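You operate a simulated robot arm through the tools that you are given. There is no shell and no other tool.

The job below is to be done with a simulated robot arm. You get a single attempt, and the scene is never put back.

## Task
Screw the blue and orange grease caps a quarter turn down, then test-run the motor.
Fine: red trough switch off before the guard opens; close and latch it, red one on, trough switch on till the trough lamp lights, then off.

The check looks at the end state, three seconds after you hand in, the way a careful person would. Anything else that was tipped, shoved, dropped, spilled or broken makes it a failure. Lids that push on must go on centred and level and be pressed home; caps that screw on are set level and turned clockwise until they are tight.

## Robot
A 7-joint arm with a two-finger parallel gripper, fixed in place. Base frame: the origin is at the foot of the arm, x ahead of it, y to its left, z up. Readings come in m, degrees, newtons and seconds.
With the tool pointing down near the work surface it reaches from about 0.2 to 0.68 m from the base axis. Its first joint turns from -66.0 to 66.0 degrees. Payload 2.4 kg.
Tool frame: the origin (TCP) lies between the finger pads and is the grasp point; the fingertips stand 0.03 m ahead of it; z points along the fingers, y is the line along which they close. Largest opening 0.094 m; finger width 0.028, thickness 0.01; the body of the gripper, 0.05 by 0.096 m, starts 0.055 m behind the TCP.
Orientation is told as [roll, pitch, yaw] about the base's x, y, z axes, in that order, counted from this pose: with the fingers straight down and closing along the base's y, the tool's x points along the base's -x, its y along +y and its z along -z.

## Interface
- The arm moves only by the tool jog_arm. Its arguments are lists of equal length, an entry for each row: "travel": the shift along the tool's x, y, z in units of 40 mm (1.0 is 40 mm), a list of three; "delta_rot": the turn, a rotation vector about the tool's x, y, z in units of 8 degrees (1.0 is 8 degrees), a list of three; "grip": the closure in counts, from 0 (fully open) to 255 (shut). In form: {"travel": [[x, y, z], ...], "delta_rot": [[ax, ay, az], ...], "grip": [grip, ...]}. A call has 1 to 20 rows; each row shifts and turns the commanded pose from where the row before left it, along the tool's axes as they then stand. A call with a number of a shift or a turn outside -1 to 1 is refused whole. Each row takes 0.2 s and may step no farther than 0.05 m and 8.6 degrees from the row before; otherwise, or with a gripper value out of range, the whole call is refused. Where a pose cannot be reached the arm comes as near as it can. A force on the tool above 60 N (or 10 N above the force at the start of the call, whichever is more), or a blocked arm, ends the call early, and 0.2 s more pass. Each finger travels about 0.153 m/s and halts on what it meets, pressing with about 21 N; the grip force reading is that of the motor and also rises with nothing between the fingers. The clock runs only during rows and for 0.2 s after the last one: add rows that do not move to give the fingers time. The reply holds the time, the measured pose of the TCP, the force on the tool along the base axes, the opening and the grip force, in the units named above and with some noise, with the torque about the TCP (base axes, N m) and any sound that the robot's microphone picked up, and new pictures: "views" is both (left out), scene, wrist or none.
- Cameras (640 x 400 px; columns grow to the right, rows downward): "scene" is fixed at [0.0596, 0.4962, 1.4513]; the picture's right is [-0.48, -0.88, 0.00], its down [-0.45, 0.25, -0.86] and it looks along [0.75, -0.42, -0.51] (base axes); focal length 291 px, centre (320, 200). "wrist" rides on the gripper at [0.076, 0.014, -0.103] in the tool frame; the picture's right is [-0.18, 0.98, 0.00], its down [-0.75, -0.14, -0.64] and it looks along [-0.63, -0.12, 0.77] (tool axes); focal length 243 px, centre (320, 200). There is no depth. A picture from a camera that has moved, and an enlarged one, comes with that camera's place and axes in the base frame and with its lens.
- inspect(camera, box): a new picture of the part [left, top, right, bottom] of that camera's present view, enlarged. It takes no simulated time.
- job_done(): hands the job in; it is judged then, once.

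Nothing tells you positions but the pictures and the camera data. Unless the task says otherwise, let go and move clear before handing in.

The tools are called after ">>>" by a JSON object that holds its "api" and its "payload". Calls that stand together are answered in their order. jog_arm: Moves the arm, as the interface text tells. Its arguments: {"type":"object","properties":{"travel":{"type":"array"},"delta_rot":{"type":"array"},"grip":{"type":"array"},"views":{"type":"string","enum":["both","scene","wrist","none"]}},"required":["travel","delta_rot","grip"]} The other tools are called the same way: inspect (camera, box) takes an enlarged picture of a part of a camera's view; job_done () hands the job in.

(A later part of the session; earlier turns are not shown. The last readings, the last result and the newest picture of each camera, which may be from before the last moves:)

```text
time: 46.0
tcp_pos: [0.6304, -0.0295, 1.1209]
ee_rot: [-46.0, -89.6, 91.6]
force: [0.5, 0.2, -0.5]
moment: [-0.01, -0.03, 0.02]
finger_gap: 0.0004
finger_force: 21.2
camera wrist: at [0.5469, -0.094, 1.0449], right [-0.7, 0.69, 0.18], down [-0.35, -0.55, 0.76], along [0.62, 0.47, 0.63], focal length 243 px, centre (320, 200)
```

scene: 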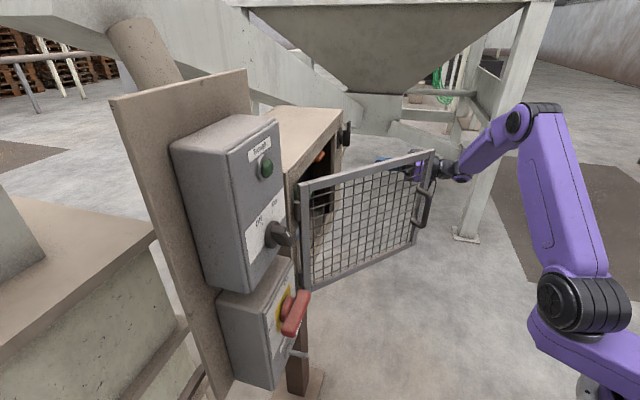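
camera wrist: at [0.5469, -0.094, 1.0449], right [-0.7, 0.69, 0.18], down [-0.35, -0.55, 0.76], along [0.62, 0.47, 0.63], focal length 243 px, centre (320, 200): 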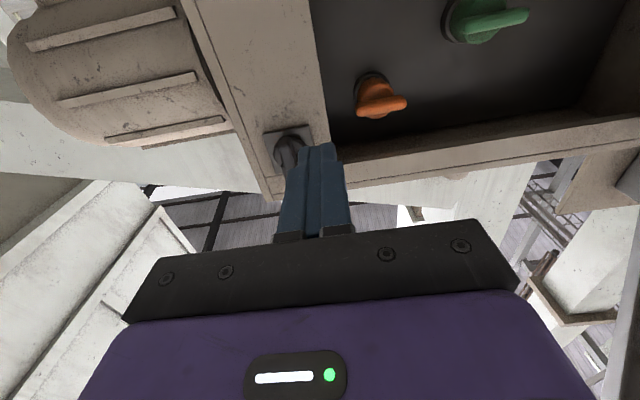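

The tool now sits inside the door's swing. I'll sweep sideways (+p) to push the door wider.

>>> {"api": "jog_arm", "payload": {"travel": [[0, 0.6, 0], [0, 0.6, 0], [0, 0.6, 0], [0, 0.6, 0], [0, 0.6, 0], [0, 0.6, 0], [0, 0.6, 0], [0, 0, 0]], "delta_rot": [[0, 0, 0], [0, 0, 0], [0, 0, 0], [0, 0, 0], [0, 0, 0], [0, 0, 0], [0, 0, 0], [0, 0, 0]], "grip": [255, 255, 255, 255, 255, 255, 255, 255]}}

```text
time: 47.8
tcp_pos: [0.5095, 0.0776, 1.1198]
ee_rot: [-34.3, -89.7, 79.0]
force: [-0.5, 0.4, 0.1]
moment: [0.01, -0.04, 0.01]
finger_gap: 0.0
finger_force: 20.6
camera wrist: at [0.4258, 0.0159, 1.0437], right [-0.69, 0.7, 0.18], down [-0.36, -0.55, 0.76], along [0.63, 0.46, 0.63], focal length 243 px, centre (320, 200)
```

scene: 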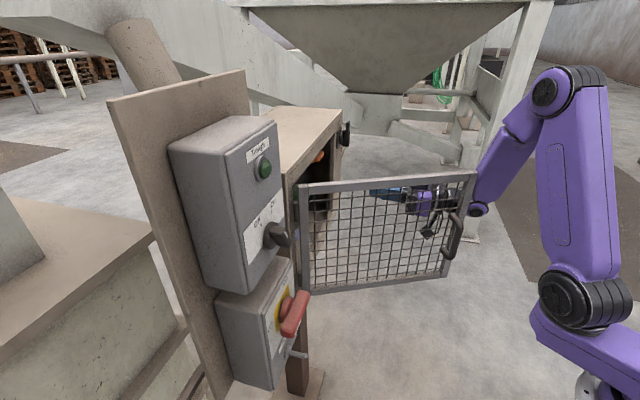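
wrist: 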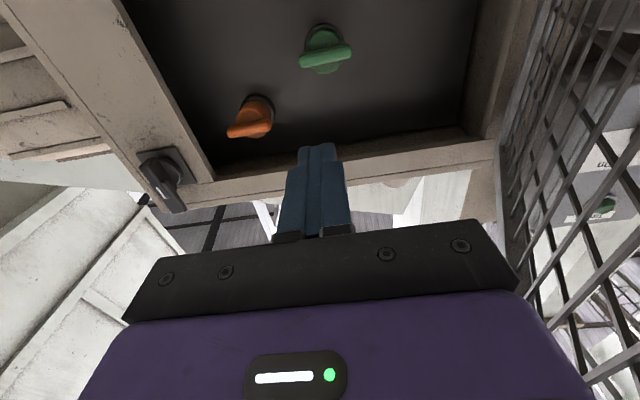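

>>> {"api": "jog_arm", "payload": {"travel": [[0, 0.6, 0.05], [0, 0.6, 0.05], [0, 0.6, 0.05], [0, 0.6, 0.05], [0, 0.6, 0.05], [0, 0.6, 0.05], [0, 0.6, 0.05], [0, 0.6, 0], [0, 0, 0]], "delta_rot": [[0, 0, 0], [0, 0, 0], [0, 0, 0], [0, 0, 0], [0, 0, 0], [0, 0, 0], [0, 0, 0], [0, 0, 0], [0, 0, 0]], "grip": [255, 255, 255, 255, 255, 255, 255, 255, 255]}}

```text
time: 49.0
tcp_pos: [0.4531, 0.0849, 1.1208]
ee_rot: [26.5, -89.6, 7.7]
force: [0.0, 0.1, 0.1]
moment: [-0.01, -0.01, -0.01]
finger_gap: 0.0001
finger_force: 21.1
stopped in row 5: the arm was blocked; the commanded pose is now the measured one
camera wrist: at [0.3591, 0.0385, 1.045], right [-0.55, 0.81, 0.19], down [-0.45, -0.48, 0.76], along [0.7, 0.34, 0.63], focal length 243 px, centre (320, 200)
```

scene: 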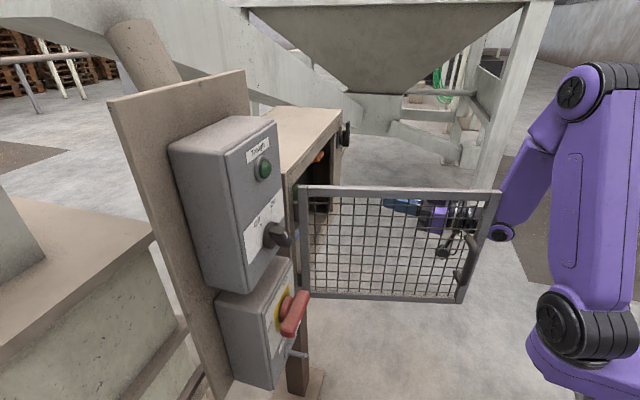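
wrist: 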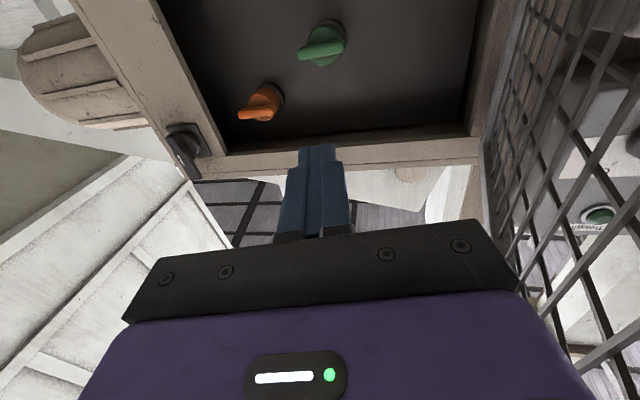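

The arm was blocked, probably with the wrist catching the free edge, and the tool yaw shifted to 34°. The door is at about 68°. I'll back off, rise to top-rail height (z 1.20) and yaw the tool to about 90° so that only the fingertips push on the solid top rail.

>>> {"api": "jog_arm", "payload": {"travel": [[0, -1, 0], [0, -0.3, 0.3], [-1, 0, 0], [-1, 0, 0], [0, 0, 0], [0, 0, 0], [0, 0, 0], [0, 0, 0], [0, 0, 0], [0, 0, 0], [0, 0, 0], [0, 0, 0]], "delta_rot": [[0, 0, 0], [0, 0, 0], [0, 0, 0], [0, 0, 0], [-1, 0, 0], [-1, 0, 0], [-1, 0, 0], [-1, 0, 0], [-1, 0, 0], [-1, 0, 0], [-1, 0, 0], [0, 0, 0]], "grip": [255, 255, 255, 255, 255, 255, 255, 255, 255, 255, 255, 255]}}

```text
time: 51.6
tcp_pos: [0.4928, 0.0579, 1.1994]
ee_rot: [79.8, -89.5, 11.4]
force: [0.1, 0.4, -0.5]
moment: [-0.01, 0.01, 0.03]
finger_gap: 0.0
finger_force: 21.2
camera wrist: at [0.4805, -0.0451, 1.1233], right [-0.98, -0.02, 0.19], down [0.16, -0.64, 0.75], along [0.11, 0.77, 0.63], focal length 243 px, centre (320, 200)
```

scene: 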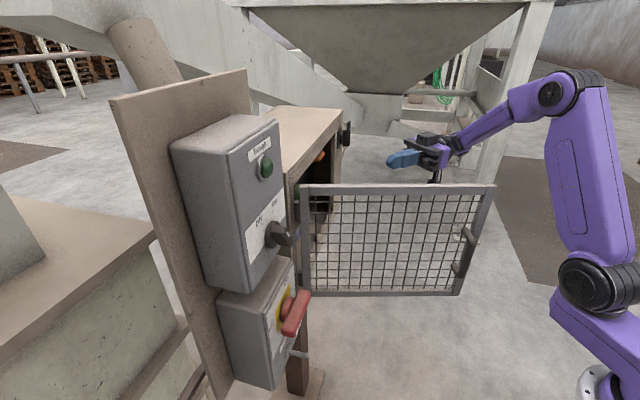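
wrist: 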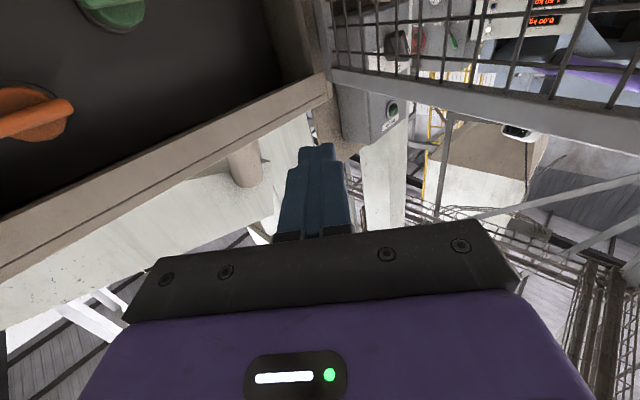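

>>> {"api": "inspect", "payload": {"camera": "wrist", "box": [290, 30, 490, 155]}}

>>> {"api": "inspect", "payload": {"camera": "scene", "box": [260, 90, 500, 310]}}

```text
3.20 times, centred on (390, 92) of wrist
camera zoom: at [0.4805, -0.0451, 1.1233], right [-0.98, -0.02, 0.19], down [0.16, -0.64, 0.75], along [0.11, 0.77, 0.63], focal length 776 px, centre (96, 544)
```

zoom: 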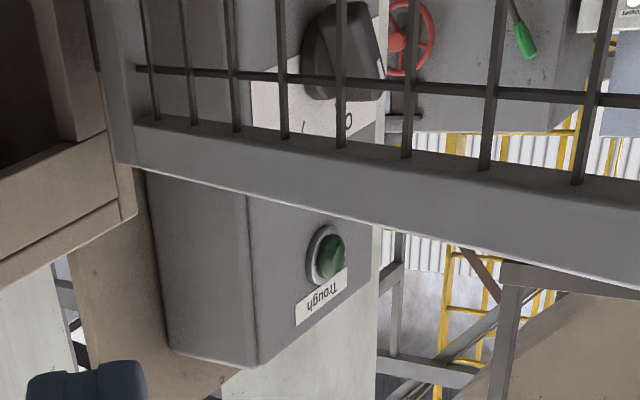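

```text
1.82 times, centred on (380, 200) of scene
camera zoom: at [0.0596, 0.4962, 1.4513], right [-0.48, -0.88, 0.0], down [-0.45, 0.25, -0.86], along [0.75, -0.42, -0.51], focal length 529 px, centre (211, 200)
```

zoom: 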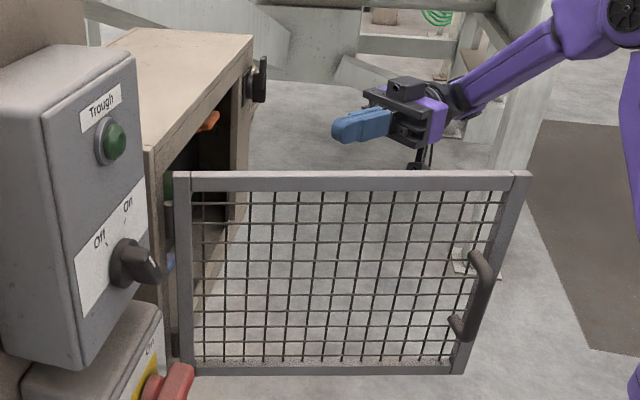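

The top rail spans about z 1.197 to 1.213. I'll lift 4 mm and push in the +p direction with the fingertips on that rail, close to the hinge.

>>> {"api": "jog_arm", "payload": {"travel": [[-0.1, 0.415, 0.433], [0, 0.415, 0.433], [0, 0.415, 0.433], [0, 0.415, 0.433], [0, 0.415, 0.433], [0, 0.415, 0.433], [0, 0, 0]], "delta_rot": [[0, 0, 0], [0, 0, 0], [0, 0, 0], [0, 0, 0], [0, 0, 0], [0, 0, 0], [0, 0, 0]], "grip": [255, 255, 255, 255, 255, 255, 255]}}

>>> {"api": "inspect", "payload": {"camera": "scene", "box": [260, 90, 500, 310]}}

```text
time: 53.2
tcp_pos: [0.3932, 0.1611, 1.2017]
ee_rot: [80.7, -89.4, 10.6]
force: [0.1, -0.3, -0.5]
moment: [-0.02, 0.0, -0.02]
finger_gap: 0.0
finger_force: 21.1
camera wrist: at [0.3796, 0.0578, 1.126], right [-0.98, -0.02, 0.19], down [0.16, -0.64, 0.75], along [0.11, 0.77, 0.63], focal length 243 px, centre (320, 200)
```

scene: 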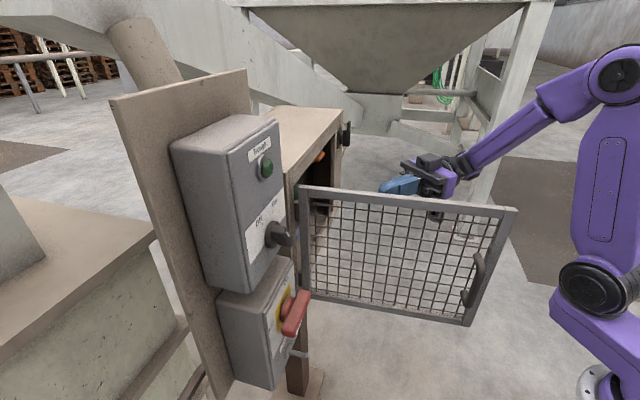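
wrist: 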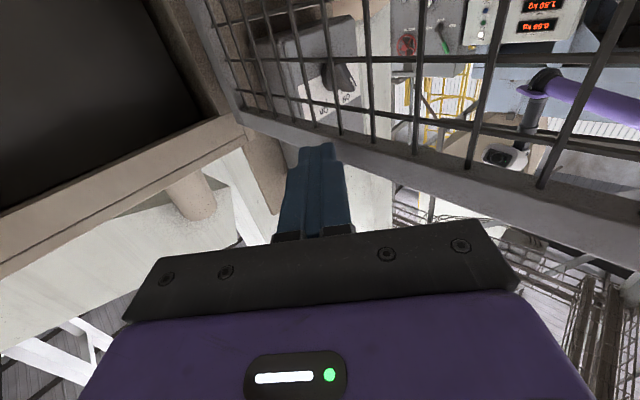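

```text
1.82 times, centred on (380, 200) of scene
camera zoom: at [0.0596, 0.4962, 1.4513], right [-0.48, -0.88, 0.0], down [-0.45, 0.25, -0.86], along [0.75, -0.42, -0.51], focal length 529 px, centre (211, 200)
```

zoom: 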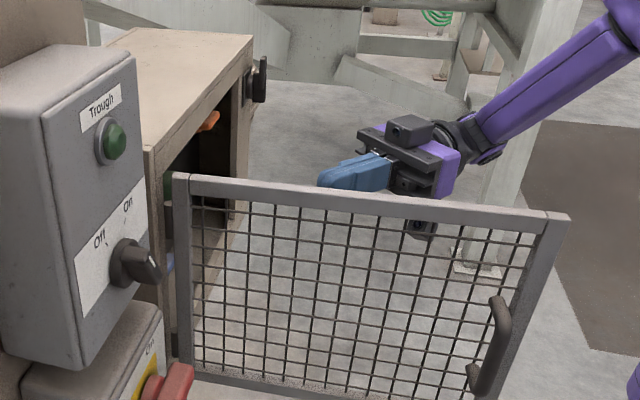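

>>> {"api": "jog_arm", "payload": {"travel": [[0, 0.415, 0.433], [0, 0.415, 0.433], [0, 0.415, 0.433], [0, 0.415, 0.433], [0, 0, 0]], "delta_rot": [[0, 0, 0], [0, 0, 0], [0, 0, 0], [0, 0, 0], [0, 0, 0]], "grip": [255, 255, 255, 255, 255]}}

>>> {"api": "inspect", "payload": {"camera": "scene", "box": [260, 90, 500, 310]}}

```text
time: 54.0
tcp_pos: [0.3538, 0.1988, 1.2048]
ee_rot: [84.9, -89.6, 4.0]
force: [-2.7, -26.8, 2.0]
moment: [-0.05, 0.05, 0.37]
finger_gap: 0.0002
finger_force: 21.5
stopped in row 4: the force on the tool passed its limit at 81 N (the readings are from after the stop); the commanded pose is now the measured one
camera wrist: at [0.3358, 0.0962, 1.128], right [-0.98, 0.02, 0.19], down [0.13, -0.64, 0.75], along [0.14, 0.76, 0.63], focal length 243 px, centre (320, 200)
```

scene: 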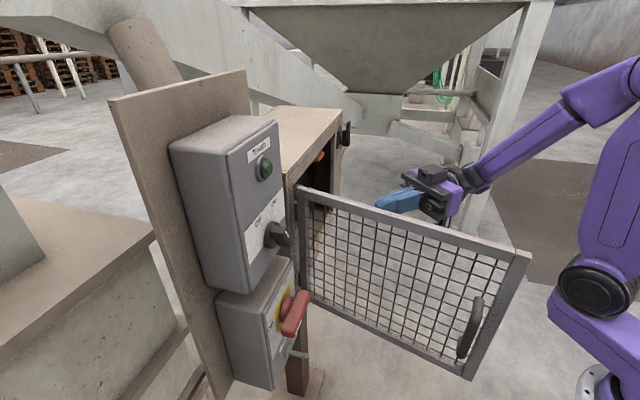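
wrist: 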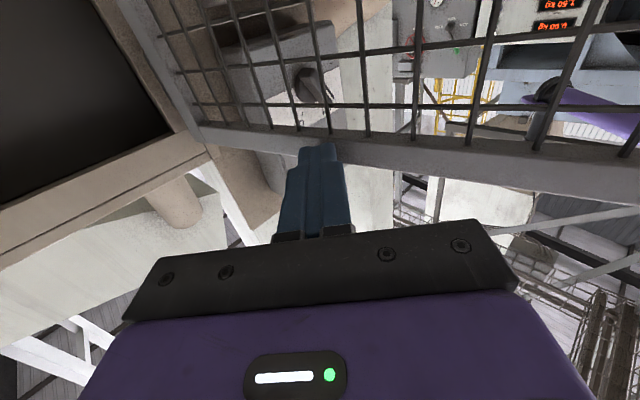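

```text
1.82 times, centred on (380, 200) of scene
camera zoom: at [0.0595, 0.4953, 1.4517], right [-0.48, -0.88, 0.0], down [-0.45, 0.25, -0.86], along [0.75, -0.42, -0.51], focal length 529 px, centre (211, 200)
```

zoom: 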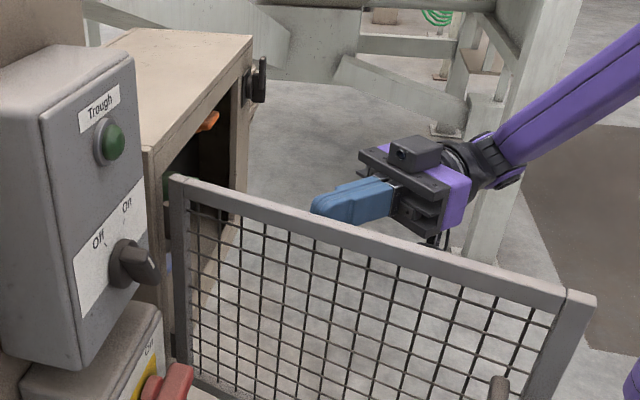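

The door has reached its stop at about 100°, so I'll stop pushing. I'll back away from it and return the tool to face the housing squarely.

>>> {"api": "jog_arm", "payload": {"travel": [[0, -0.72, -0.69], [0, -0.72, -0.69], [0, -0.72, -0.69], [0, -0.72, -0.69], [0, 0, 0], [0, 0, 0], [0, 0, 0], [0, 0, 0], [0, 0, 0], [0, 0, 0], [0, 0, 0]], "delta_rot": [[0, 0, 0], [0, 0, 0], [0, 0, 0], [0, 0, 0], [1, 0, 0], [1, 0, 0], [1, 0, 0], [1, 0, 0], [1, 0, 0], [0.5, 0, 0], [0, 0, 0]], "grip": [255, 255, 255, 255, 255, 255, 255, 255, 255, 255, 255]}}

>>> {"api": "inspect", "payload": {"camera": "wrist", "box": [0, 0, 640, 240]}}

```text
time: 56.4
tcp_pos: [0.4659, 0.0886, 1.203]
ee_rot: [31.3, -89.5, 13.8]
force: [0.7, -0.3, -0.4]
moment: [0.01, 0.0, 0.01]
finger_gap: 0.0
finger_force: 21.7
camera wrist: at [0.3819, 0.0262, 1.128], right [-0.69, 0.69, 0.19], down [-0.35, -0.55, 0.76], along [0.63, 0.46, 0.62], focal length 243 px, centre (320, 200)
```

scene: 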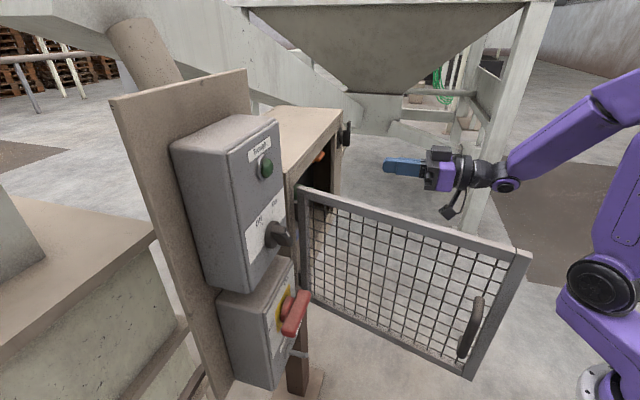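
wrist: 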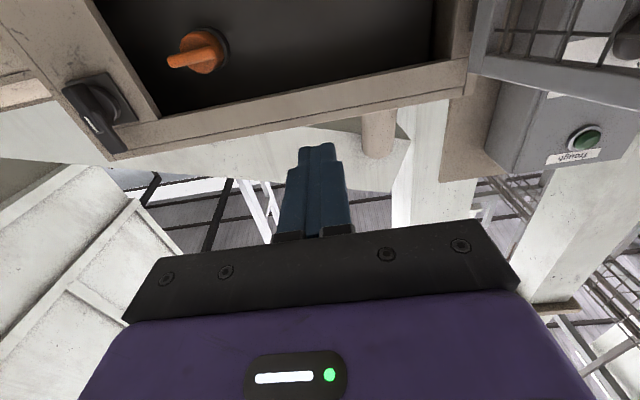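

```text
1.00 times, centred on (320, 120) of wrist (not enlarged: the box is as wide or as high as the picture)
camera zoom: at [0.3819, 0.0262, 1.128], right [-0.69, 0.69, 0.19], down [-0.35, -0.55, 0.76], along [0.63, 0.46, 0.62], focal length 243 px, centre (320, 280)
```

zoom: 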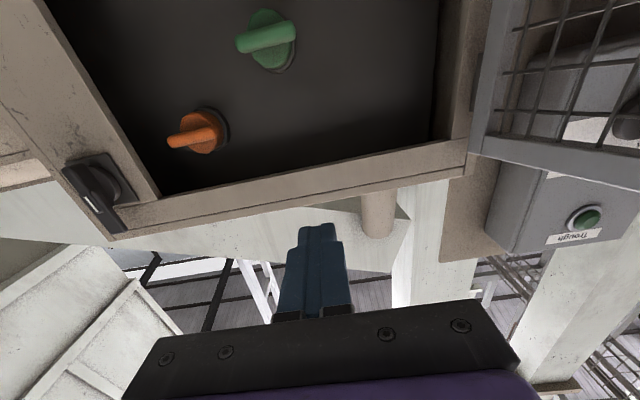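

The door holds open at about 103°. I'll drop lower to see all three caps in the housing and measure their wing angles.

>>> {"api": "jog_arm", "payload": {"travel": [[0.9, 0, -0.2], [0.9, 0, -0.2], [0.9, 0, -0.2], [0.9, 0, -0.2], [0.7, 0, 0], [0, 0, 0]], "delta_rot": [[0, 0, 0], [0, 0, 0], [0, 0, 0], [0, 0, 0], [0, 0, 0], [0, 0, 0]], "grip": [255, 255, 255, 255, 255, 255], "views": "wrist"}}

>>> {"api": "inspect", "payload": {"camera": "wrist", "box": [140, 0, 460, 200]}}

```text
time: 57.8
tcp_pos: [0.4429, 0.0632, 1.0333]
ee_rot: [29.0, -89.5, 16.0]
force: [0.0, 0.5, -0.1]
moment: [0.0, 0.01, 0.0]
finger_gap: 0.0001
finger_force: 21.0
camera wrist: at [0.359, 0.0012, 0.9569], right [-0.7, 0.69, 0.19], down [-0.35, -0.55, 0.76], along [0.63, 0.46, 0.63], focal length 243 px, centre (320, 200)
```

wrist: 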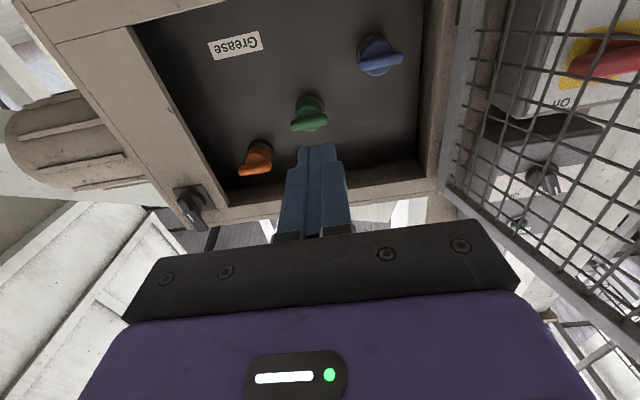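

```text
2.00 times, centred on (300, 100) of wrist
camera zoom: at [0.359, 0.0012, 0.9569], right [-0.7, 0.69, 0.19], down [-0.35, -0.55, 0.76], along [0.63, 0.46, 0.63], focal length 485 px, centre (360, 400)
```

zoom: 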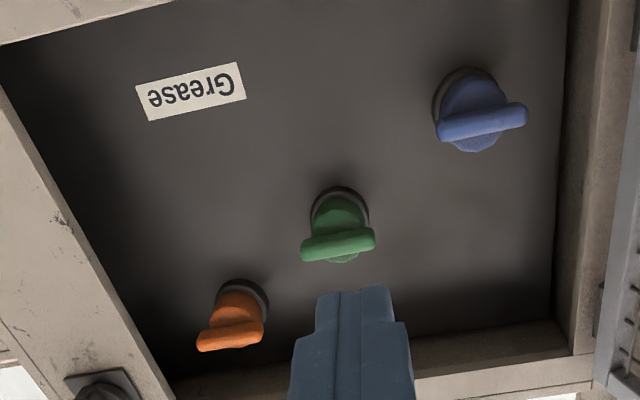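

All three caps are clear in view. The blue wing is about horizontal at p −0.192, z 1.031 and the orange one is at p −0.397, z 1.147, with both wing fronts near n 0.593. I'll roll the gripper so it closes vertically, then move in front of the blue cap.

>>> {"api": "jog_arm", "payload": {"travel": [[0, 0, 0], [0, 0, 0], [0, 0, 0], [0, 0, 0], [0, 0, 0], [0, 0, 0], [0, 0, 0], [0, 0, 0], [0, 0, 0], [0, 0, 0], [0, 0, 0], [0, 0, 0], [-0.48, 0.015, 0.7], [-0.48, 0.015, 0.7], [-0.48, 0.015, 0.7], [-0.48, 0.015, 0.7], [0, 0, 0]], "delta_rot": [[0, 0, -1], [0, 0, -1], [0, 0, -1], [0, 0, -1], [0, 0, -1], [0, 0, -1], [0, 0, -1], [0, 0, -1], [0, 0, -1], [0, 0, -1], [0, 0, -1], [0, 0, -0.25], [0, 0, 0], [0, 0, 0], [0, 0, 0], [0, 0, 0], [0, 0, 0]], "grip": [90, 90, 90, 90, 90, 90, 90, 90, 90, 90, 90, 90, 90, 90, 90, 90, 90]}}

>>> {"api": "inspect", "payload": {"camera": "wrist", "box": [200, 0, 440, 150]}}

```text
time: 61.4
tcp_pos: [0.4696, 0.2012, 1.0291]
ee_rot: [-89.5, -0.3, 135.0]
force: [-0.2, -0.1, -0.6]
moment: [-0.03, -0.01, 0.02]
finger_gap: 0.0607
finger_force: 0.1
camera wrist: at [0.45, 0.0738, 1.014], right [-0.14, 0.13, -0.98], down [-0.99, 0.08, 0.15], along [0.09, 0.99, 0.12], focal length 243 px, centre (320, 200)
```

scene: 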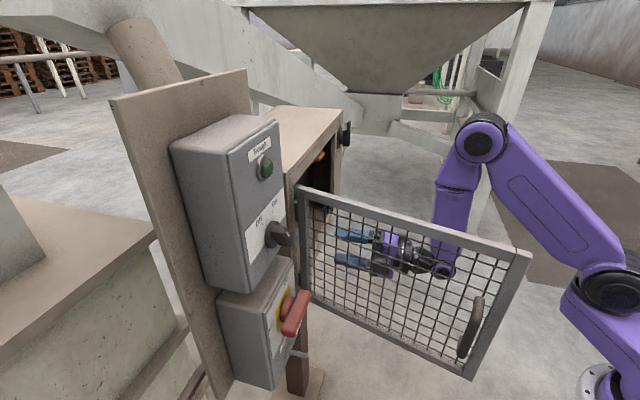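
wrist: 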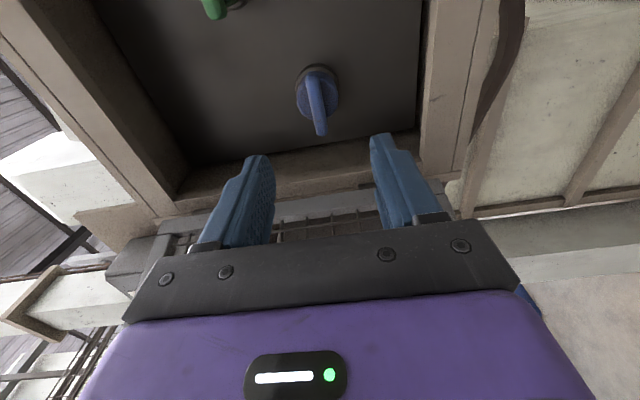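

```text
2.67 times, centred on (320, 75) of wrist
camera zoom: at [0.45, 0.0738, 1.014], right [-0.14, 0.13, -0.98], down [-0.99, 0.08, 0.15], along [0.09, 0.99, 0.12], focal length 647 px, centre (320, 533)
```

zoom: 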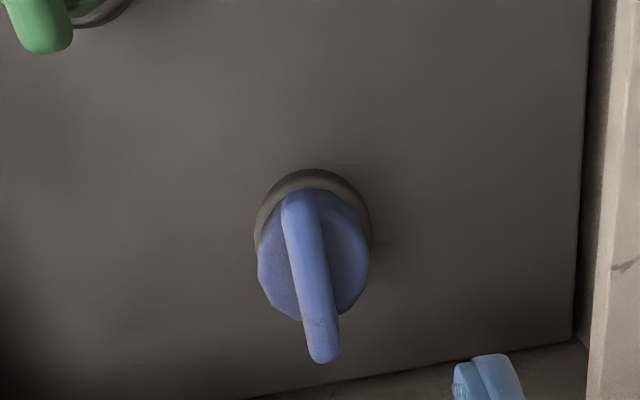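

The blue wing is horizontal to within 1° and the cap face sits 2 cm behind the wing front. I'll align, advance to put the pads on the wing and close.

>>> {"api": "jog_arm", "payload": {"travel": [[0.08, -0.05, 0.86], [0, 0, 0.86], [0, 0, 0.85], [0, 0, 0], [0, 0, 0], [0, 0, 0], [0, 0, 0]], "delta_rot": [[0, 0, 0], [0, 0, 0], [0, 0, 0], [0, 0, 0], [0, 0, 0], [0, 0, 0], [0, 0, 0]], "grip": [90, 90, 90, 90, 255, 255, 255]}}

>>> {"api": "inspect", "payload": {"camera": "wrist", "box": [200, 50, 440, 250]}}

```text
time: 63.0
tcp_pos: [0.5402, 0.2728, 1.0308]
ee_rot: [-89.5, -0.2, 135.0]
force: [7.1, 4.6, -9.8]
moment: [0.32, -0.3, -0.05]
finger_gap: 0.0121
finger_force: 44.8
camera wrist: at [0.522, 0.1452, 1.0159], right [-0.14, 0.13, -0.98], down [-0.99, 0.08, 0.15], along [0.09, 0.99, 0.11], focal length 243 px, centre (320, 200)
```

scene: 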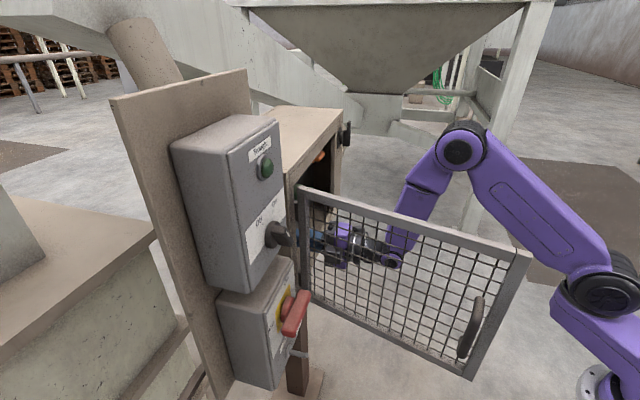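
wrist: 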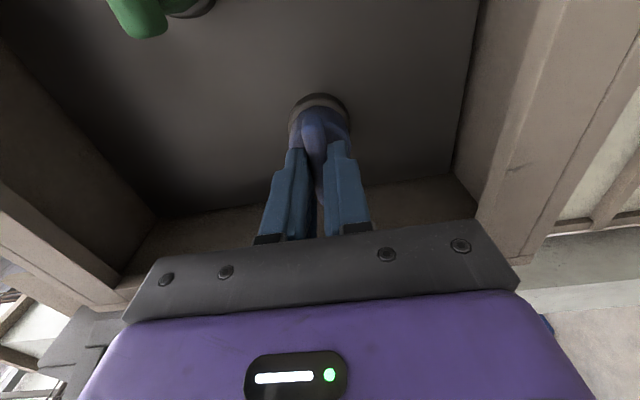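

```text
2.00 times, centred on (320, 150) of wrist
camera zoom: at [0.522, 0.1452, 1.0159], right [-0.14, 0.13, -0.98], down [-0.99, 0.08, 0.15], along [0.09, 0.99, 0.11], focal length 485 px, centre (320, 300)
```

zoom: 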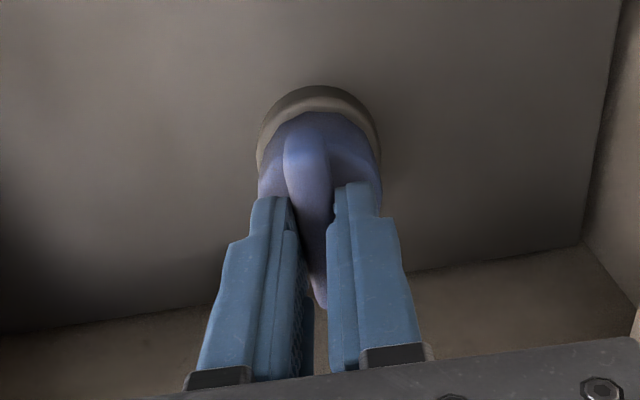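

The blue wing is gripped at 12 mm. I'll shift 3 mm to centre on the cap axis, then turn clockwise (positive about tool z) for the first half.

>>> {"api": "jog_arm", "payload": {"travel": [[0.07, 0, 0], [0, 0, 0], [0, 0, 0], [0, 0, 0], [0, 0, 0], [0, 0, 0], [0, 0, 0]], "delta_rot": [[0, 0, 0], [0, 0, 1], [0, 0, 1], [0, 0, 1], [0, 0, 1], [0, 0, 1], [0, 0, 0]], "grip": [255, 255, 255, 255, 255, 255, 255], "views": "wrist"}}

>>> {"api": "inspect", "payload": {"camera": "wrist", "box": [200, 50, 440, 250]}}

```text
time: 64.6
tcp_pos: [0.5401, 0.2709, 1.0305]
ee_rot: [-89.5, -40.4, 135.5]
force: [-3.1, 21.5, -8.4]
moment: [0.77, -0.71, 0.77]
finger_gap: 0.0117
finger_force: 44.8
camera wrist: at [0.5037, 0.1636, 0.9698], right [-0.56, 0.54, -0.63], down [-0.79, -0.12, 0.6], along [0.25, 0.83, 0.49], focal length 243 px, centre (320, 200)
```

wrist: 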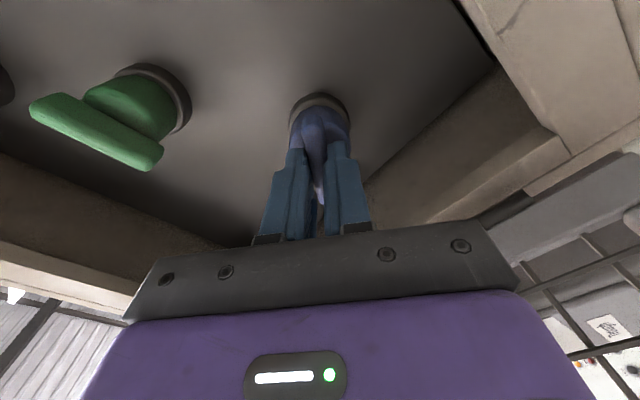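

```text
2.00 times, centred on (320, 150) of wrist
camera zoom: at [0.5037, 0.1636, 0.9698], right [-0.56, 0.54, -0.63], down [-0.79, -0.12, 0.6], along [0.25, 0.83, 0.49], focal length 485 px, centre (320, 300)
```

zoom: 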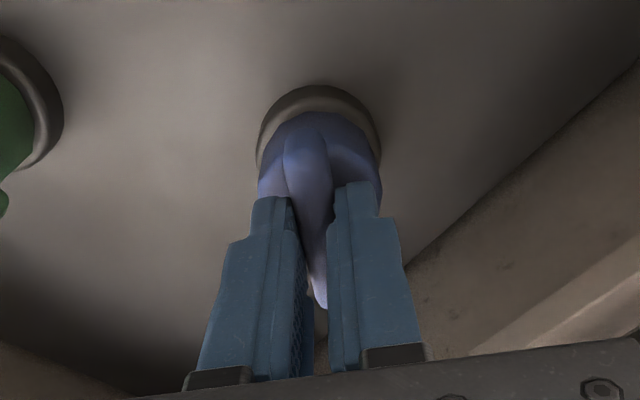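

The cap follows the gripper. I'll complete the quarter turn.

>>> {"api": "jog_arm", "payload": {"travel": [[0, 0, 0], [0, 0, 0], [0, 0, 0], [0, 0, 0], [0, 0, 0], [0, 0, 0], [0, 0, 0], [0, 0, 0]], "delta_rot": [[0, 0, 1], [0, 0, 1], [0, 0, 1], [0, 0, 1], [0, 0, 1], [0, 0, 1], [0, 0, 0.3], [0, 0, 0]], "grip": [255, 255, 255, 255, 255, 255, 255, 255], "views": "wrist"}}

>>> {"api": "inspect", "payload": {"camera": "wrist", "box": [200, 50, 440, 250]}}

```text
time: 66.4
tcp_pos: [0.5404, 0.2715, 1.0301]
ee_rot: [51.5, -89.1, -5.7]
force: [-9.0, 19.6, -7.0]
moment: [-0.51, 0.54, -0.18]
finger_gap: 0.0121
finger_force: 44.9
camera wrist: at [0.4571, 0.2083, 0.9541], right [-0.7, 0.69, 0.2], down [-0.34, -0.56, 0.76], along [0.63, 0.46, 0.62], focal length 243 px, centre (320, 200)
```

wrist: 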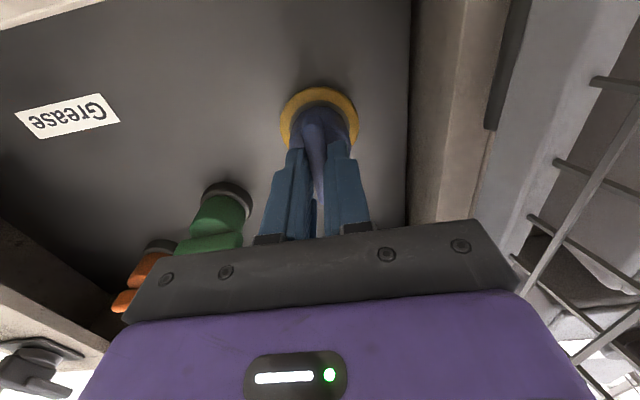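

```text
2.00 times, centred on (320, 150) of wrist
camera zoom: at [0.4571, 0.2083, 0.9541], right [-0.7, 0.69, 0.2], down [-0.34, -0.56, 0.76], along [0.63, 0.46, 0.62], focal length 485 px, centre (320, 300)
```

zoom: 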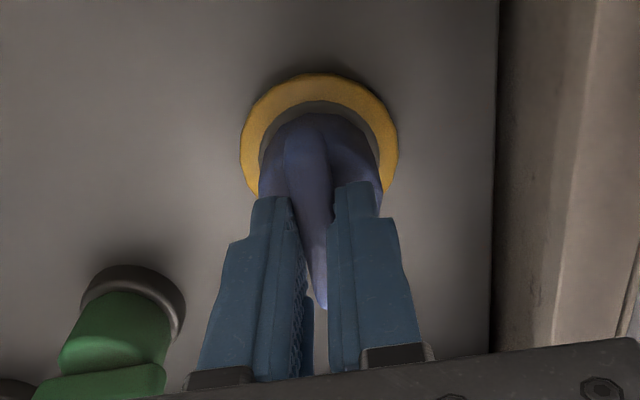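

A yellow grease bead has appeared around the blue cap, which confirms the quarter turn. I'll open slightly and back straight out.

>>> {"api": "jog_arm", "payload": {"travel": [[0, 0, 0], [0, 0, 0], [0, 0, -0.8], [0, 0, -0.8], [0, 0, -0.8], [0, 0, -0.8], [0, 0, 0]], "delta_rot": [[0, 0, 0], [0, 0, 0], [0, 0, 0], [0, 0, 0], [0, 0, 0], [0, 0, 0], [0, 0, 0]], "grip": [165, 165, 165, 165, 165, 165, 165], "views": "wrist"}}

>>> {"api": "inspect", "payload": {"camera": "wrist", "box": [140, 0, 460, 200]}}

```text
time: 68.0
tcp_pos: [0.4531, 0.1776, 1.0316]
ee_rot: [56.9, -89.1, -11.6]
force: [-0.9, -0.4, -0.1]
moment: [-0.03, 0.05, 0.01]
finger_gap: 0.0331
finger_force: 0.0
camera wrist: at [0.3685, 0.115, 0.9561], right [-0.69, 0.69, 0.2], down [-0.34, -0.56, 0.76], along [0.63, 0.46, 0.62], focal length 243 px, centre (320, 200)
```

wrist: 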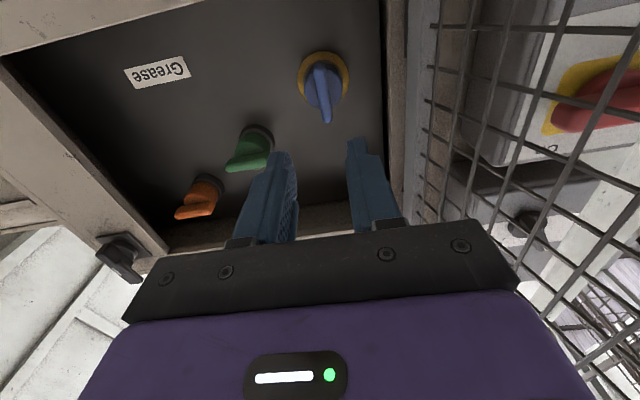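

```text
2.00 times, centred on (300, 100) of wrist
camera zoom: at [0.3685, 0.115, 0.9561], right [-0.69, 0.69, 0.2], down [-0.34, -0.56, 0.76], along [0.63, 0.46, 0.62], focal length 485 px, centre (360, 400)
```

zoom: 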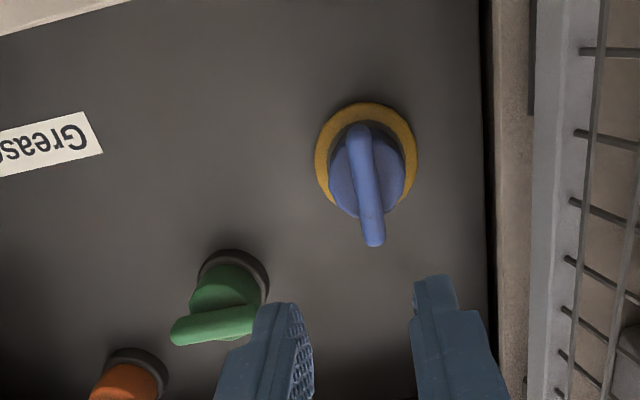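

The blue wing is upright with its grease ring. Next I'll roll back to vertical closing and move over to the orange cap.

>>> {"api": "jog_arm", "payload": {"travel": [[0, 0, 0], [0, 0, 0], [0, 0, 0], [0, 0, 0], [0, 0, 0], [0, 0, 0], [0, 0, 0], [0, 0, 0], [0, 0, 0], [0, 0, 0], [0, 0, 0], [0, 0, 0], [0.842, -0.481, 0.1], [0.842, -0.481, 0.1], [0.842, -0.481, 0.1], [0.842, -0.481, 0.1], [0.842, -0.481, 0.1], [0.842, -0.481, 0.1], [0, 0, 0]], "delta_rot": [[0, 0, -1], [0, 0, -1], [0, 0, -1], [0, 0, -1], [0, 0, -1], [0, 0, -1], [0, 0, -1], [0, 0, -1], [0, 0, -1], [0, 0, -1], [0, 0, -1], [0, 0, -0.3], [0, 0, 0], [0, 0, 0], [0, 0, 0], [0, 0, 0], [0, 0, 0], [0, 0, 0], [0, 0, 0]], "grip": [90, 90, 90, 90, 90, 90, 90, 90, 90, 90, 90, 90, 90, 90, 90, 90, 90, 90, 90]}}

>>> {"api": "inspect", "payload": {"camera": "wrist", "box": [200, 0, 440, 150]}}

```text
time: 72.0
tcp_pos: [0.6155, 0.0501, 1.1451]
ee_rot: [-89.7, -0.3, 135.1]
force: [-0.5, 0.5, -0.1]
moment: [0.03, -0.01, 0.0]
finger_gap: 0.0607
finger_force: 0.1
camera wrist: at [0.5973, -0.0757, 1.1314], right [-0.14, 0.13, -0.98], down [-0.99, 0.08, 0.15], along [0.09, 0.99, 0.12], focal length 243 px, centre (320, 200)
```

scene: 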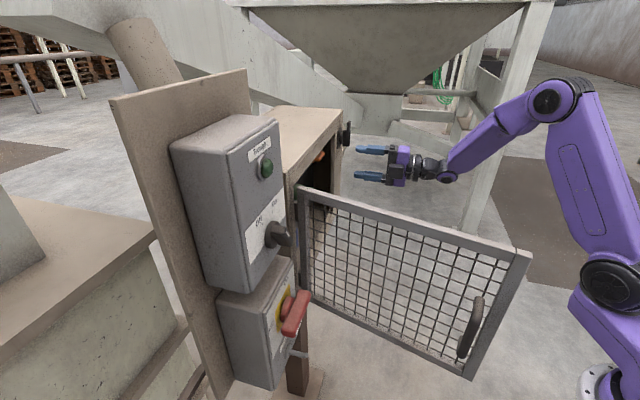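
wrist: 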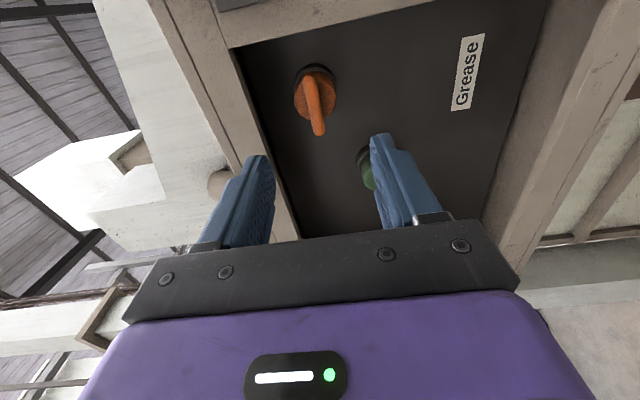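

```text
2.67 times, centred on (320, 75) of wrist
camera zoom: at [0.5973, -0.0757, 1.1314], right [-0.14, 0.13, -0.98], down [-0.99, 0.08, 0.15], along [0.09, 0.99, 0.12], focal length 647 px, centre (320, 533)
```

zoom: 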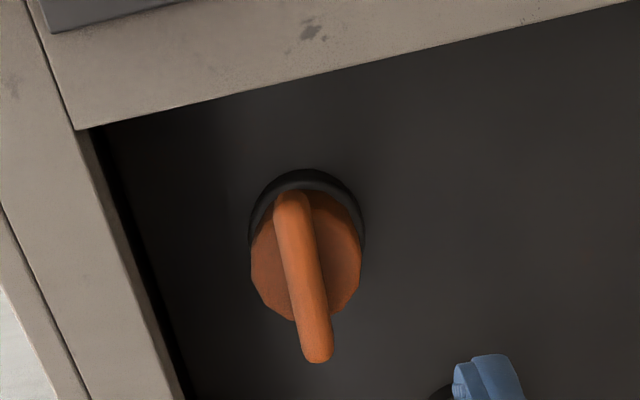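

The orange wing is also horizontal to within about 2°, with its axis near p −0.399, z 1.149. I'll align, advance and grip it.

>>> {"api": "jog_arm", "payload": {"travel": [[-0.02, -0.09, 0.88], [0, 0, 0.88], [0, 0, 0.88], [0, 0, 0], [0, 0, 0], [0, 0, 0], [0, 0, 0]], "delta_rot": [[0, 0, 0], [0, 0, 0], [0, 0, 0], [0, 0, 0], [0, 0, 0], [0, 0, 0], [0, 0, 0]], "grip": [90, 90, 90, 90, 255, 255, 255]}}

>>> {"api": "inspect", "payload": {"camera": "wrist", "box": [200, 50, 440, 250]}}

```text
time: 73.6
tcp_pos: [0.6889, 0.1271, 1.1507]
ee_rot: [-89.9, -0.2, 135.2]
force: [6.9, 2.4, 11.8]
moment: [0.31, -0.35, -0.22]
finger_gap: 0.0118
finger_force: 45.7
camera wrist: at [0.6697, 0.0002, 1.1351], right [-0.13, 0.13, -0.98], down [-0.99, 0.08, 0.14], along [0.09, 0.99, 0.12], focal length 243 px, centre (320, 200)
```

scene: 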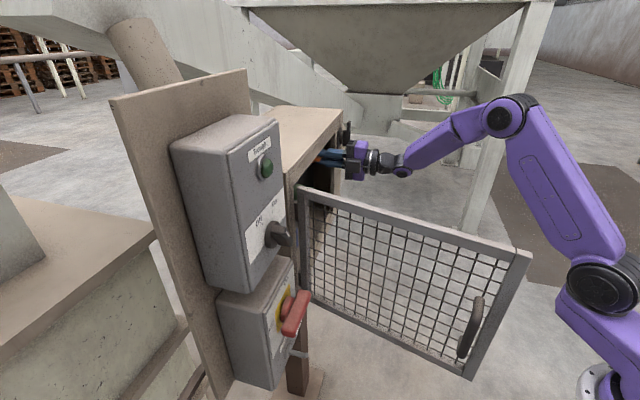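
wrist: 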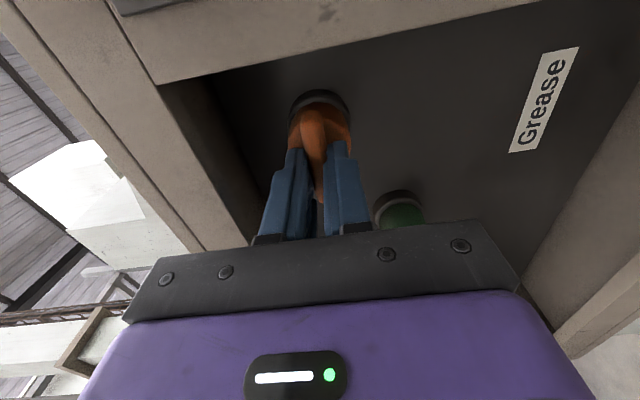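

```text
2.00 times, centred on (320, 150) of wrist
camera zoom: at [0.6697, 0.0002, 1.1351], right [-0.13, 0.13, -0.98], down [-0.99, 0.08, 0.14], along [0.09, 0.99, 0.12], focal length 485 px, centre (320, 300)
```

zoom: 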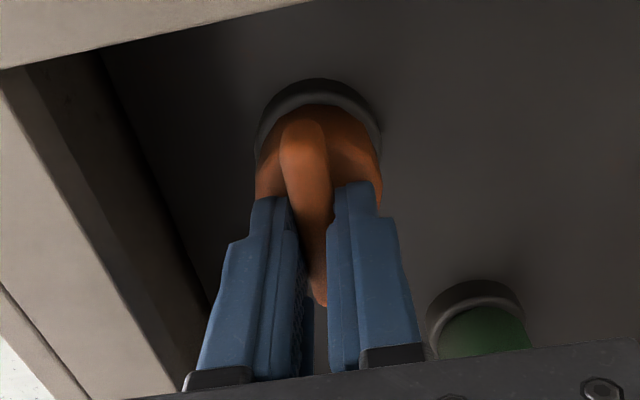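

Gripped. I'll trim 3 mm toward the cap axis and turn clockwise a quarter turn.

>>> {"api": "jog_arm", "payload": {"travel": [[0.07, -0.04, 0], [0, 0, 0], [0, 0, 0], [0, 0, 0], [0, 0, 0], [0, 0, 0], [0, 0, 0]], "delta_rot": [[0, 0, 0], [0, 0, 1], [0, 0, 1], [0, 0, 1], [0, 0, 1], [0, 0, 1], [0, 0, 0]], "grip": [255, 255, 255, 255, 255, 255, 255], "views": "wrist"}}

```text
time: 75.2
tcp_pos: [0.689, 0.1265, 1.1515]
ee_rot: [-90.0, -40.2, 135.3]
force: [2.9, 6.1, 20.5]
moment: [0.45, -0.44, -0.19]
finger_gap: 0.0117
finger_force: 45.0
camera wrist: at [0.6511, 0.0188, 1.0909], right [-0.55, 0.55, -0.63], down [-0.8, -0.12, 0.6], along [0.25, 0.83, 0.5], focal length 243 px, centre (320, 200)
```

wrist: 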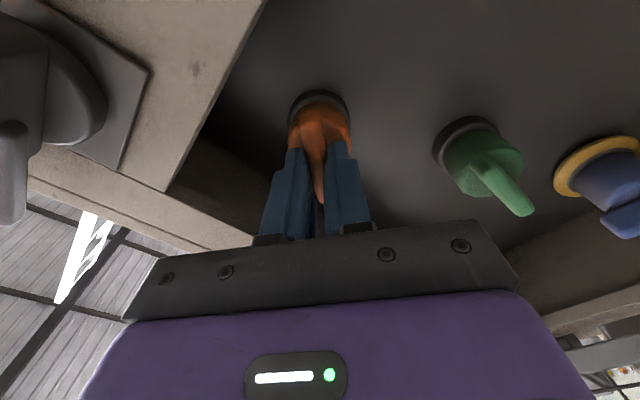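

>>> {"api": "jog_arm", "payload": {"travel": [[0, 0, 0], [0, 0, 0], [0, 0, 0], [0, 0, 0], [0, 0, 0], [0, 0, 0], [0, 0, 0], [0, 0, 0]], "delta_rot": [[0, 0, 1], [0, 0, 1], [0, 0, 1], [0, 0, 1], [0, 0, 1], [0, 0, 1], [0, 0, 0.3], [0, 0, 0]], "grip": [255, 255, 255, 255, 255, 255, 255, 255], "views": "wrist"}}

>>> {"api": "inspect", "payload": {"camera": "wrist", "box": [200, 50, 440, 250]}}

```text
time: 77.0
tcp_pos: [0.6909, 0.1244, 1.1512]
ee_rot: [93.4, -89.4, -48.1]
force: [11.6, 6.9, 20.2]
moment: [0.9, -0.86, -0.32]
finger_gap: 0.0118
finger_force: 44.7
camera wrist: at [0.6072, 0.0625, 1.0757], right [-0.7, 0.69, 0.19], down [-0.35, -0.56, 0.75], along [0.63, 0.46, 0.63], focal length 243 px, centre (320, 200)
```

wrist: 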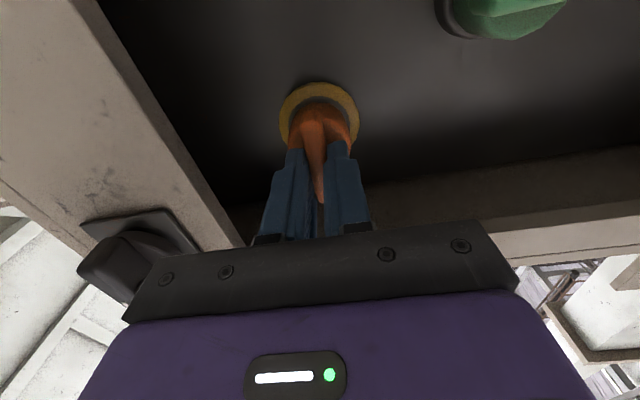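

```text
2.00 times, centred on (320, 150) of wrist
camera zoom: at [0.6072, 0.0625, 1.0757], right [-0.7, 0.69, 0.19], down [-0.35, -0.56, 0.75], along [0.63, 0.46, 0.63], focal length 485 px, centre (320, 300)
```

zoom: 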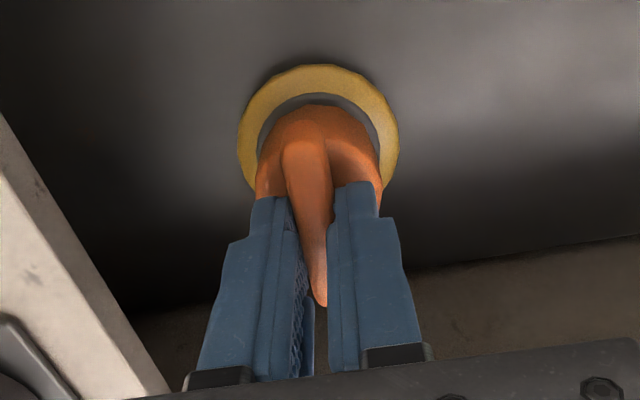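

The orange cap shows its grease bead too. I'll release and back straight out.

>>> {"api": "jog_arm", "payload": {"travel": [[0, 0, 0], [0, 0, 0], [0, 0, -0.8], [0, 0, -0.8], [0, 0, -0.8], [0, 0, -0.8], [0, 0, -0.8], [0, 0, 0]], "delta_rot": [[0, 0, 0], [0, 0, 0], [0, 0, 0], [0, 0, 0], [0, 0, 0], [0, 0, 0], [0, 0, 0], [0, 0, 0]], "grip": [165, 165, 165, 165, 165, 165, 165, 165]}}

>>> {"api": "inspect", "payload": {"camera": "wrist", "box": [200, 0, 520, 200]}}

```text
time: 78.8
tcp_pos: [0.5765, 0.0128, 1.1498]
ee_rot: [57.0, -89.2, -12.1]
force: [-0.2, -0.3, 1.1]
moment: [-0.04, 0.01, 0.0]
finger_gap: 0.0332
finger_force: 0.0
camera wrist: at [0.493, -0.0486, 1.0742], right [-0.69, 0.69, 0.2], down [-0.34, -0.56, 0.76], along [0.63, 0.46, 0.62], focal length 243 px, centre (320, 200)
```

scene: 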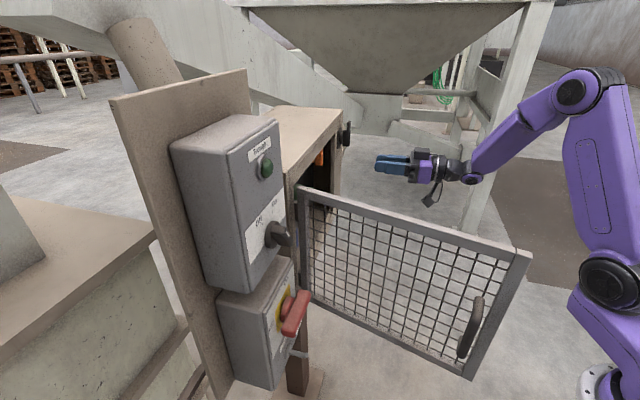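
wrist: 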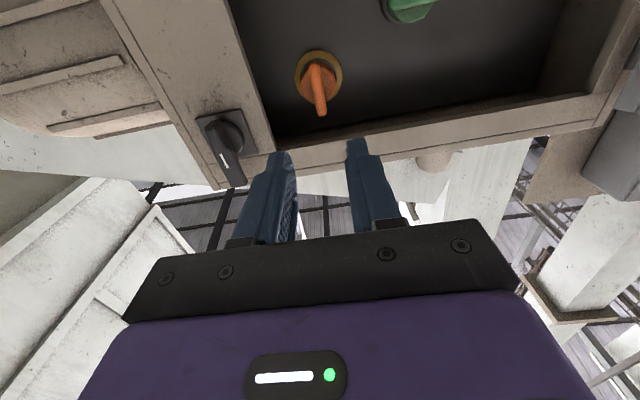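

```text
2.00 times, centred on (360, 100) of wrist
camera zoom: at [0.493, -0.0486, 1.0742], right [-0.69, 0.69, 0.2], down [-0.34, -0.56, 0.76], along [0.63, 0.46, 0.62], focal length 485 px, centre (240, 400)
```

zoom: 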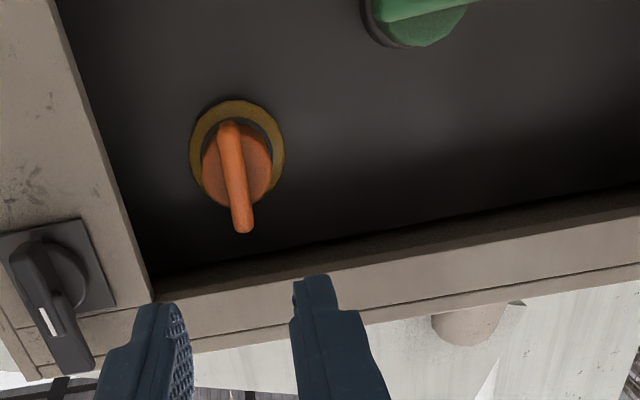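

Both caps are turned and beaded, and green is untouched. To close the door I must get to its outer side, so I'll rise above the door top first and then cross over toward the boxes.

>>> {"api": "jog_arm", "payload": {"travel": [[-0.95, 0, 0], [-0.95, 0, 0], [-0.95, 0, 0], [-0.95, 0, 0], [-0.95, 0, 0], [0, 0.95, 0], [0, 0.95, 0], [0, 0.95, 0], [0, 0.95, 0], [0, 0, 0]], "delta_rot": [[0, 0, 0], [0, 0, 0], [0, 0, 0], [0, 0, 0], [0, 0, 0], [0, 0, 0], [0, 0, 0], [0, 0, 0], [0, 0, 0], [0, 0, 0]], "grip": [255, 255, 255, 255, 255, 255, 255, 255, 255, 255]}}

```text
time: 81.0
tcp_pos: [0.4716, 0.1208, 1.3408]
ee_rot: [54.6, -89.2, -9.4]
force: [0.2, -1.1, 0.4]
moment: [-0.03, -0.03, 0.01]
finger_gap: 0.0
finger_force: 21.0
camera wrist: at [0.388, 0.0584, 1.2656], right [-0.69, 0.69, 0.2], down [-0.34, -0.56, 0.76], along [0.63, 0.46, 0.62], focal length 243 px, centre (320, 200)
```

scene: 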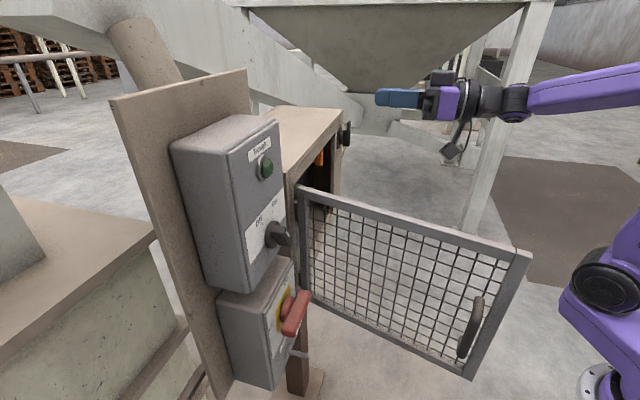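
wrist: 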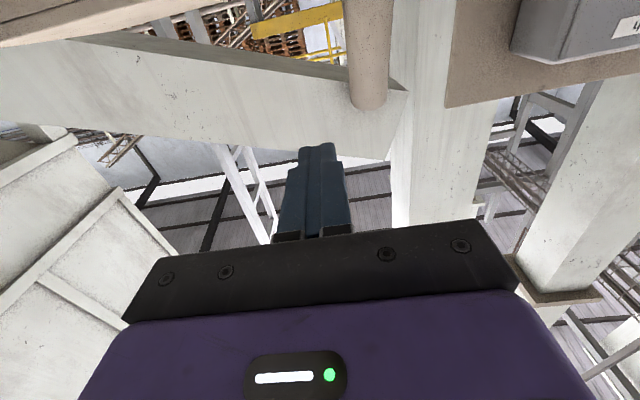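

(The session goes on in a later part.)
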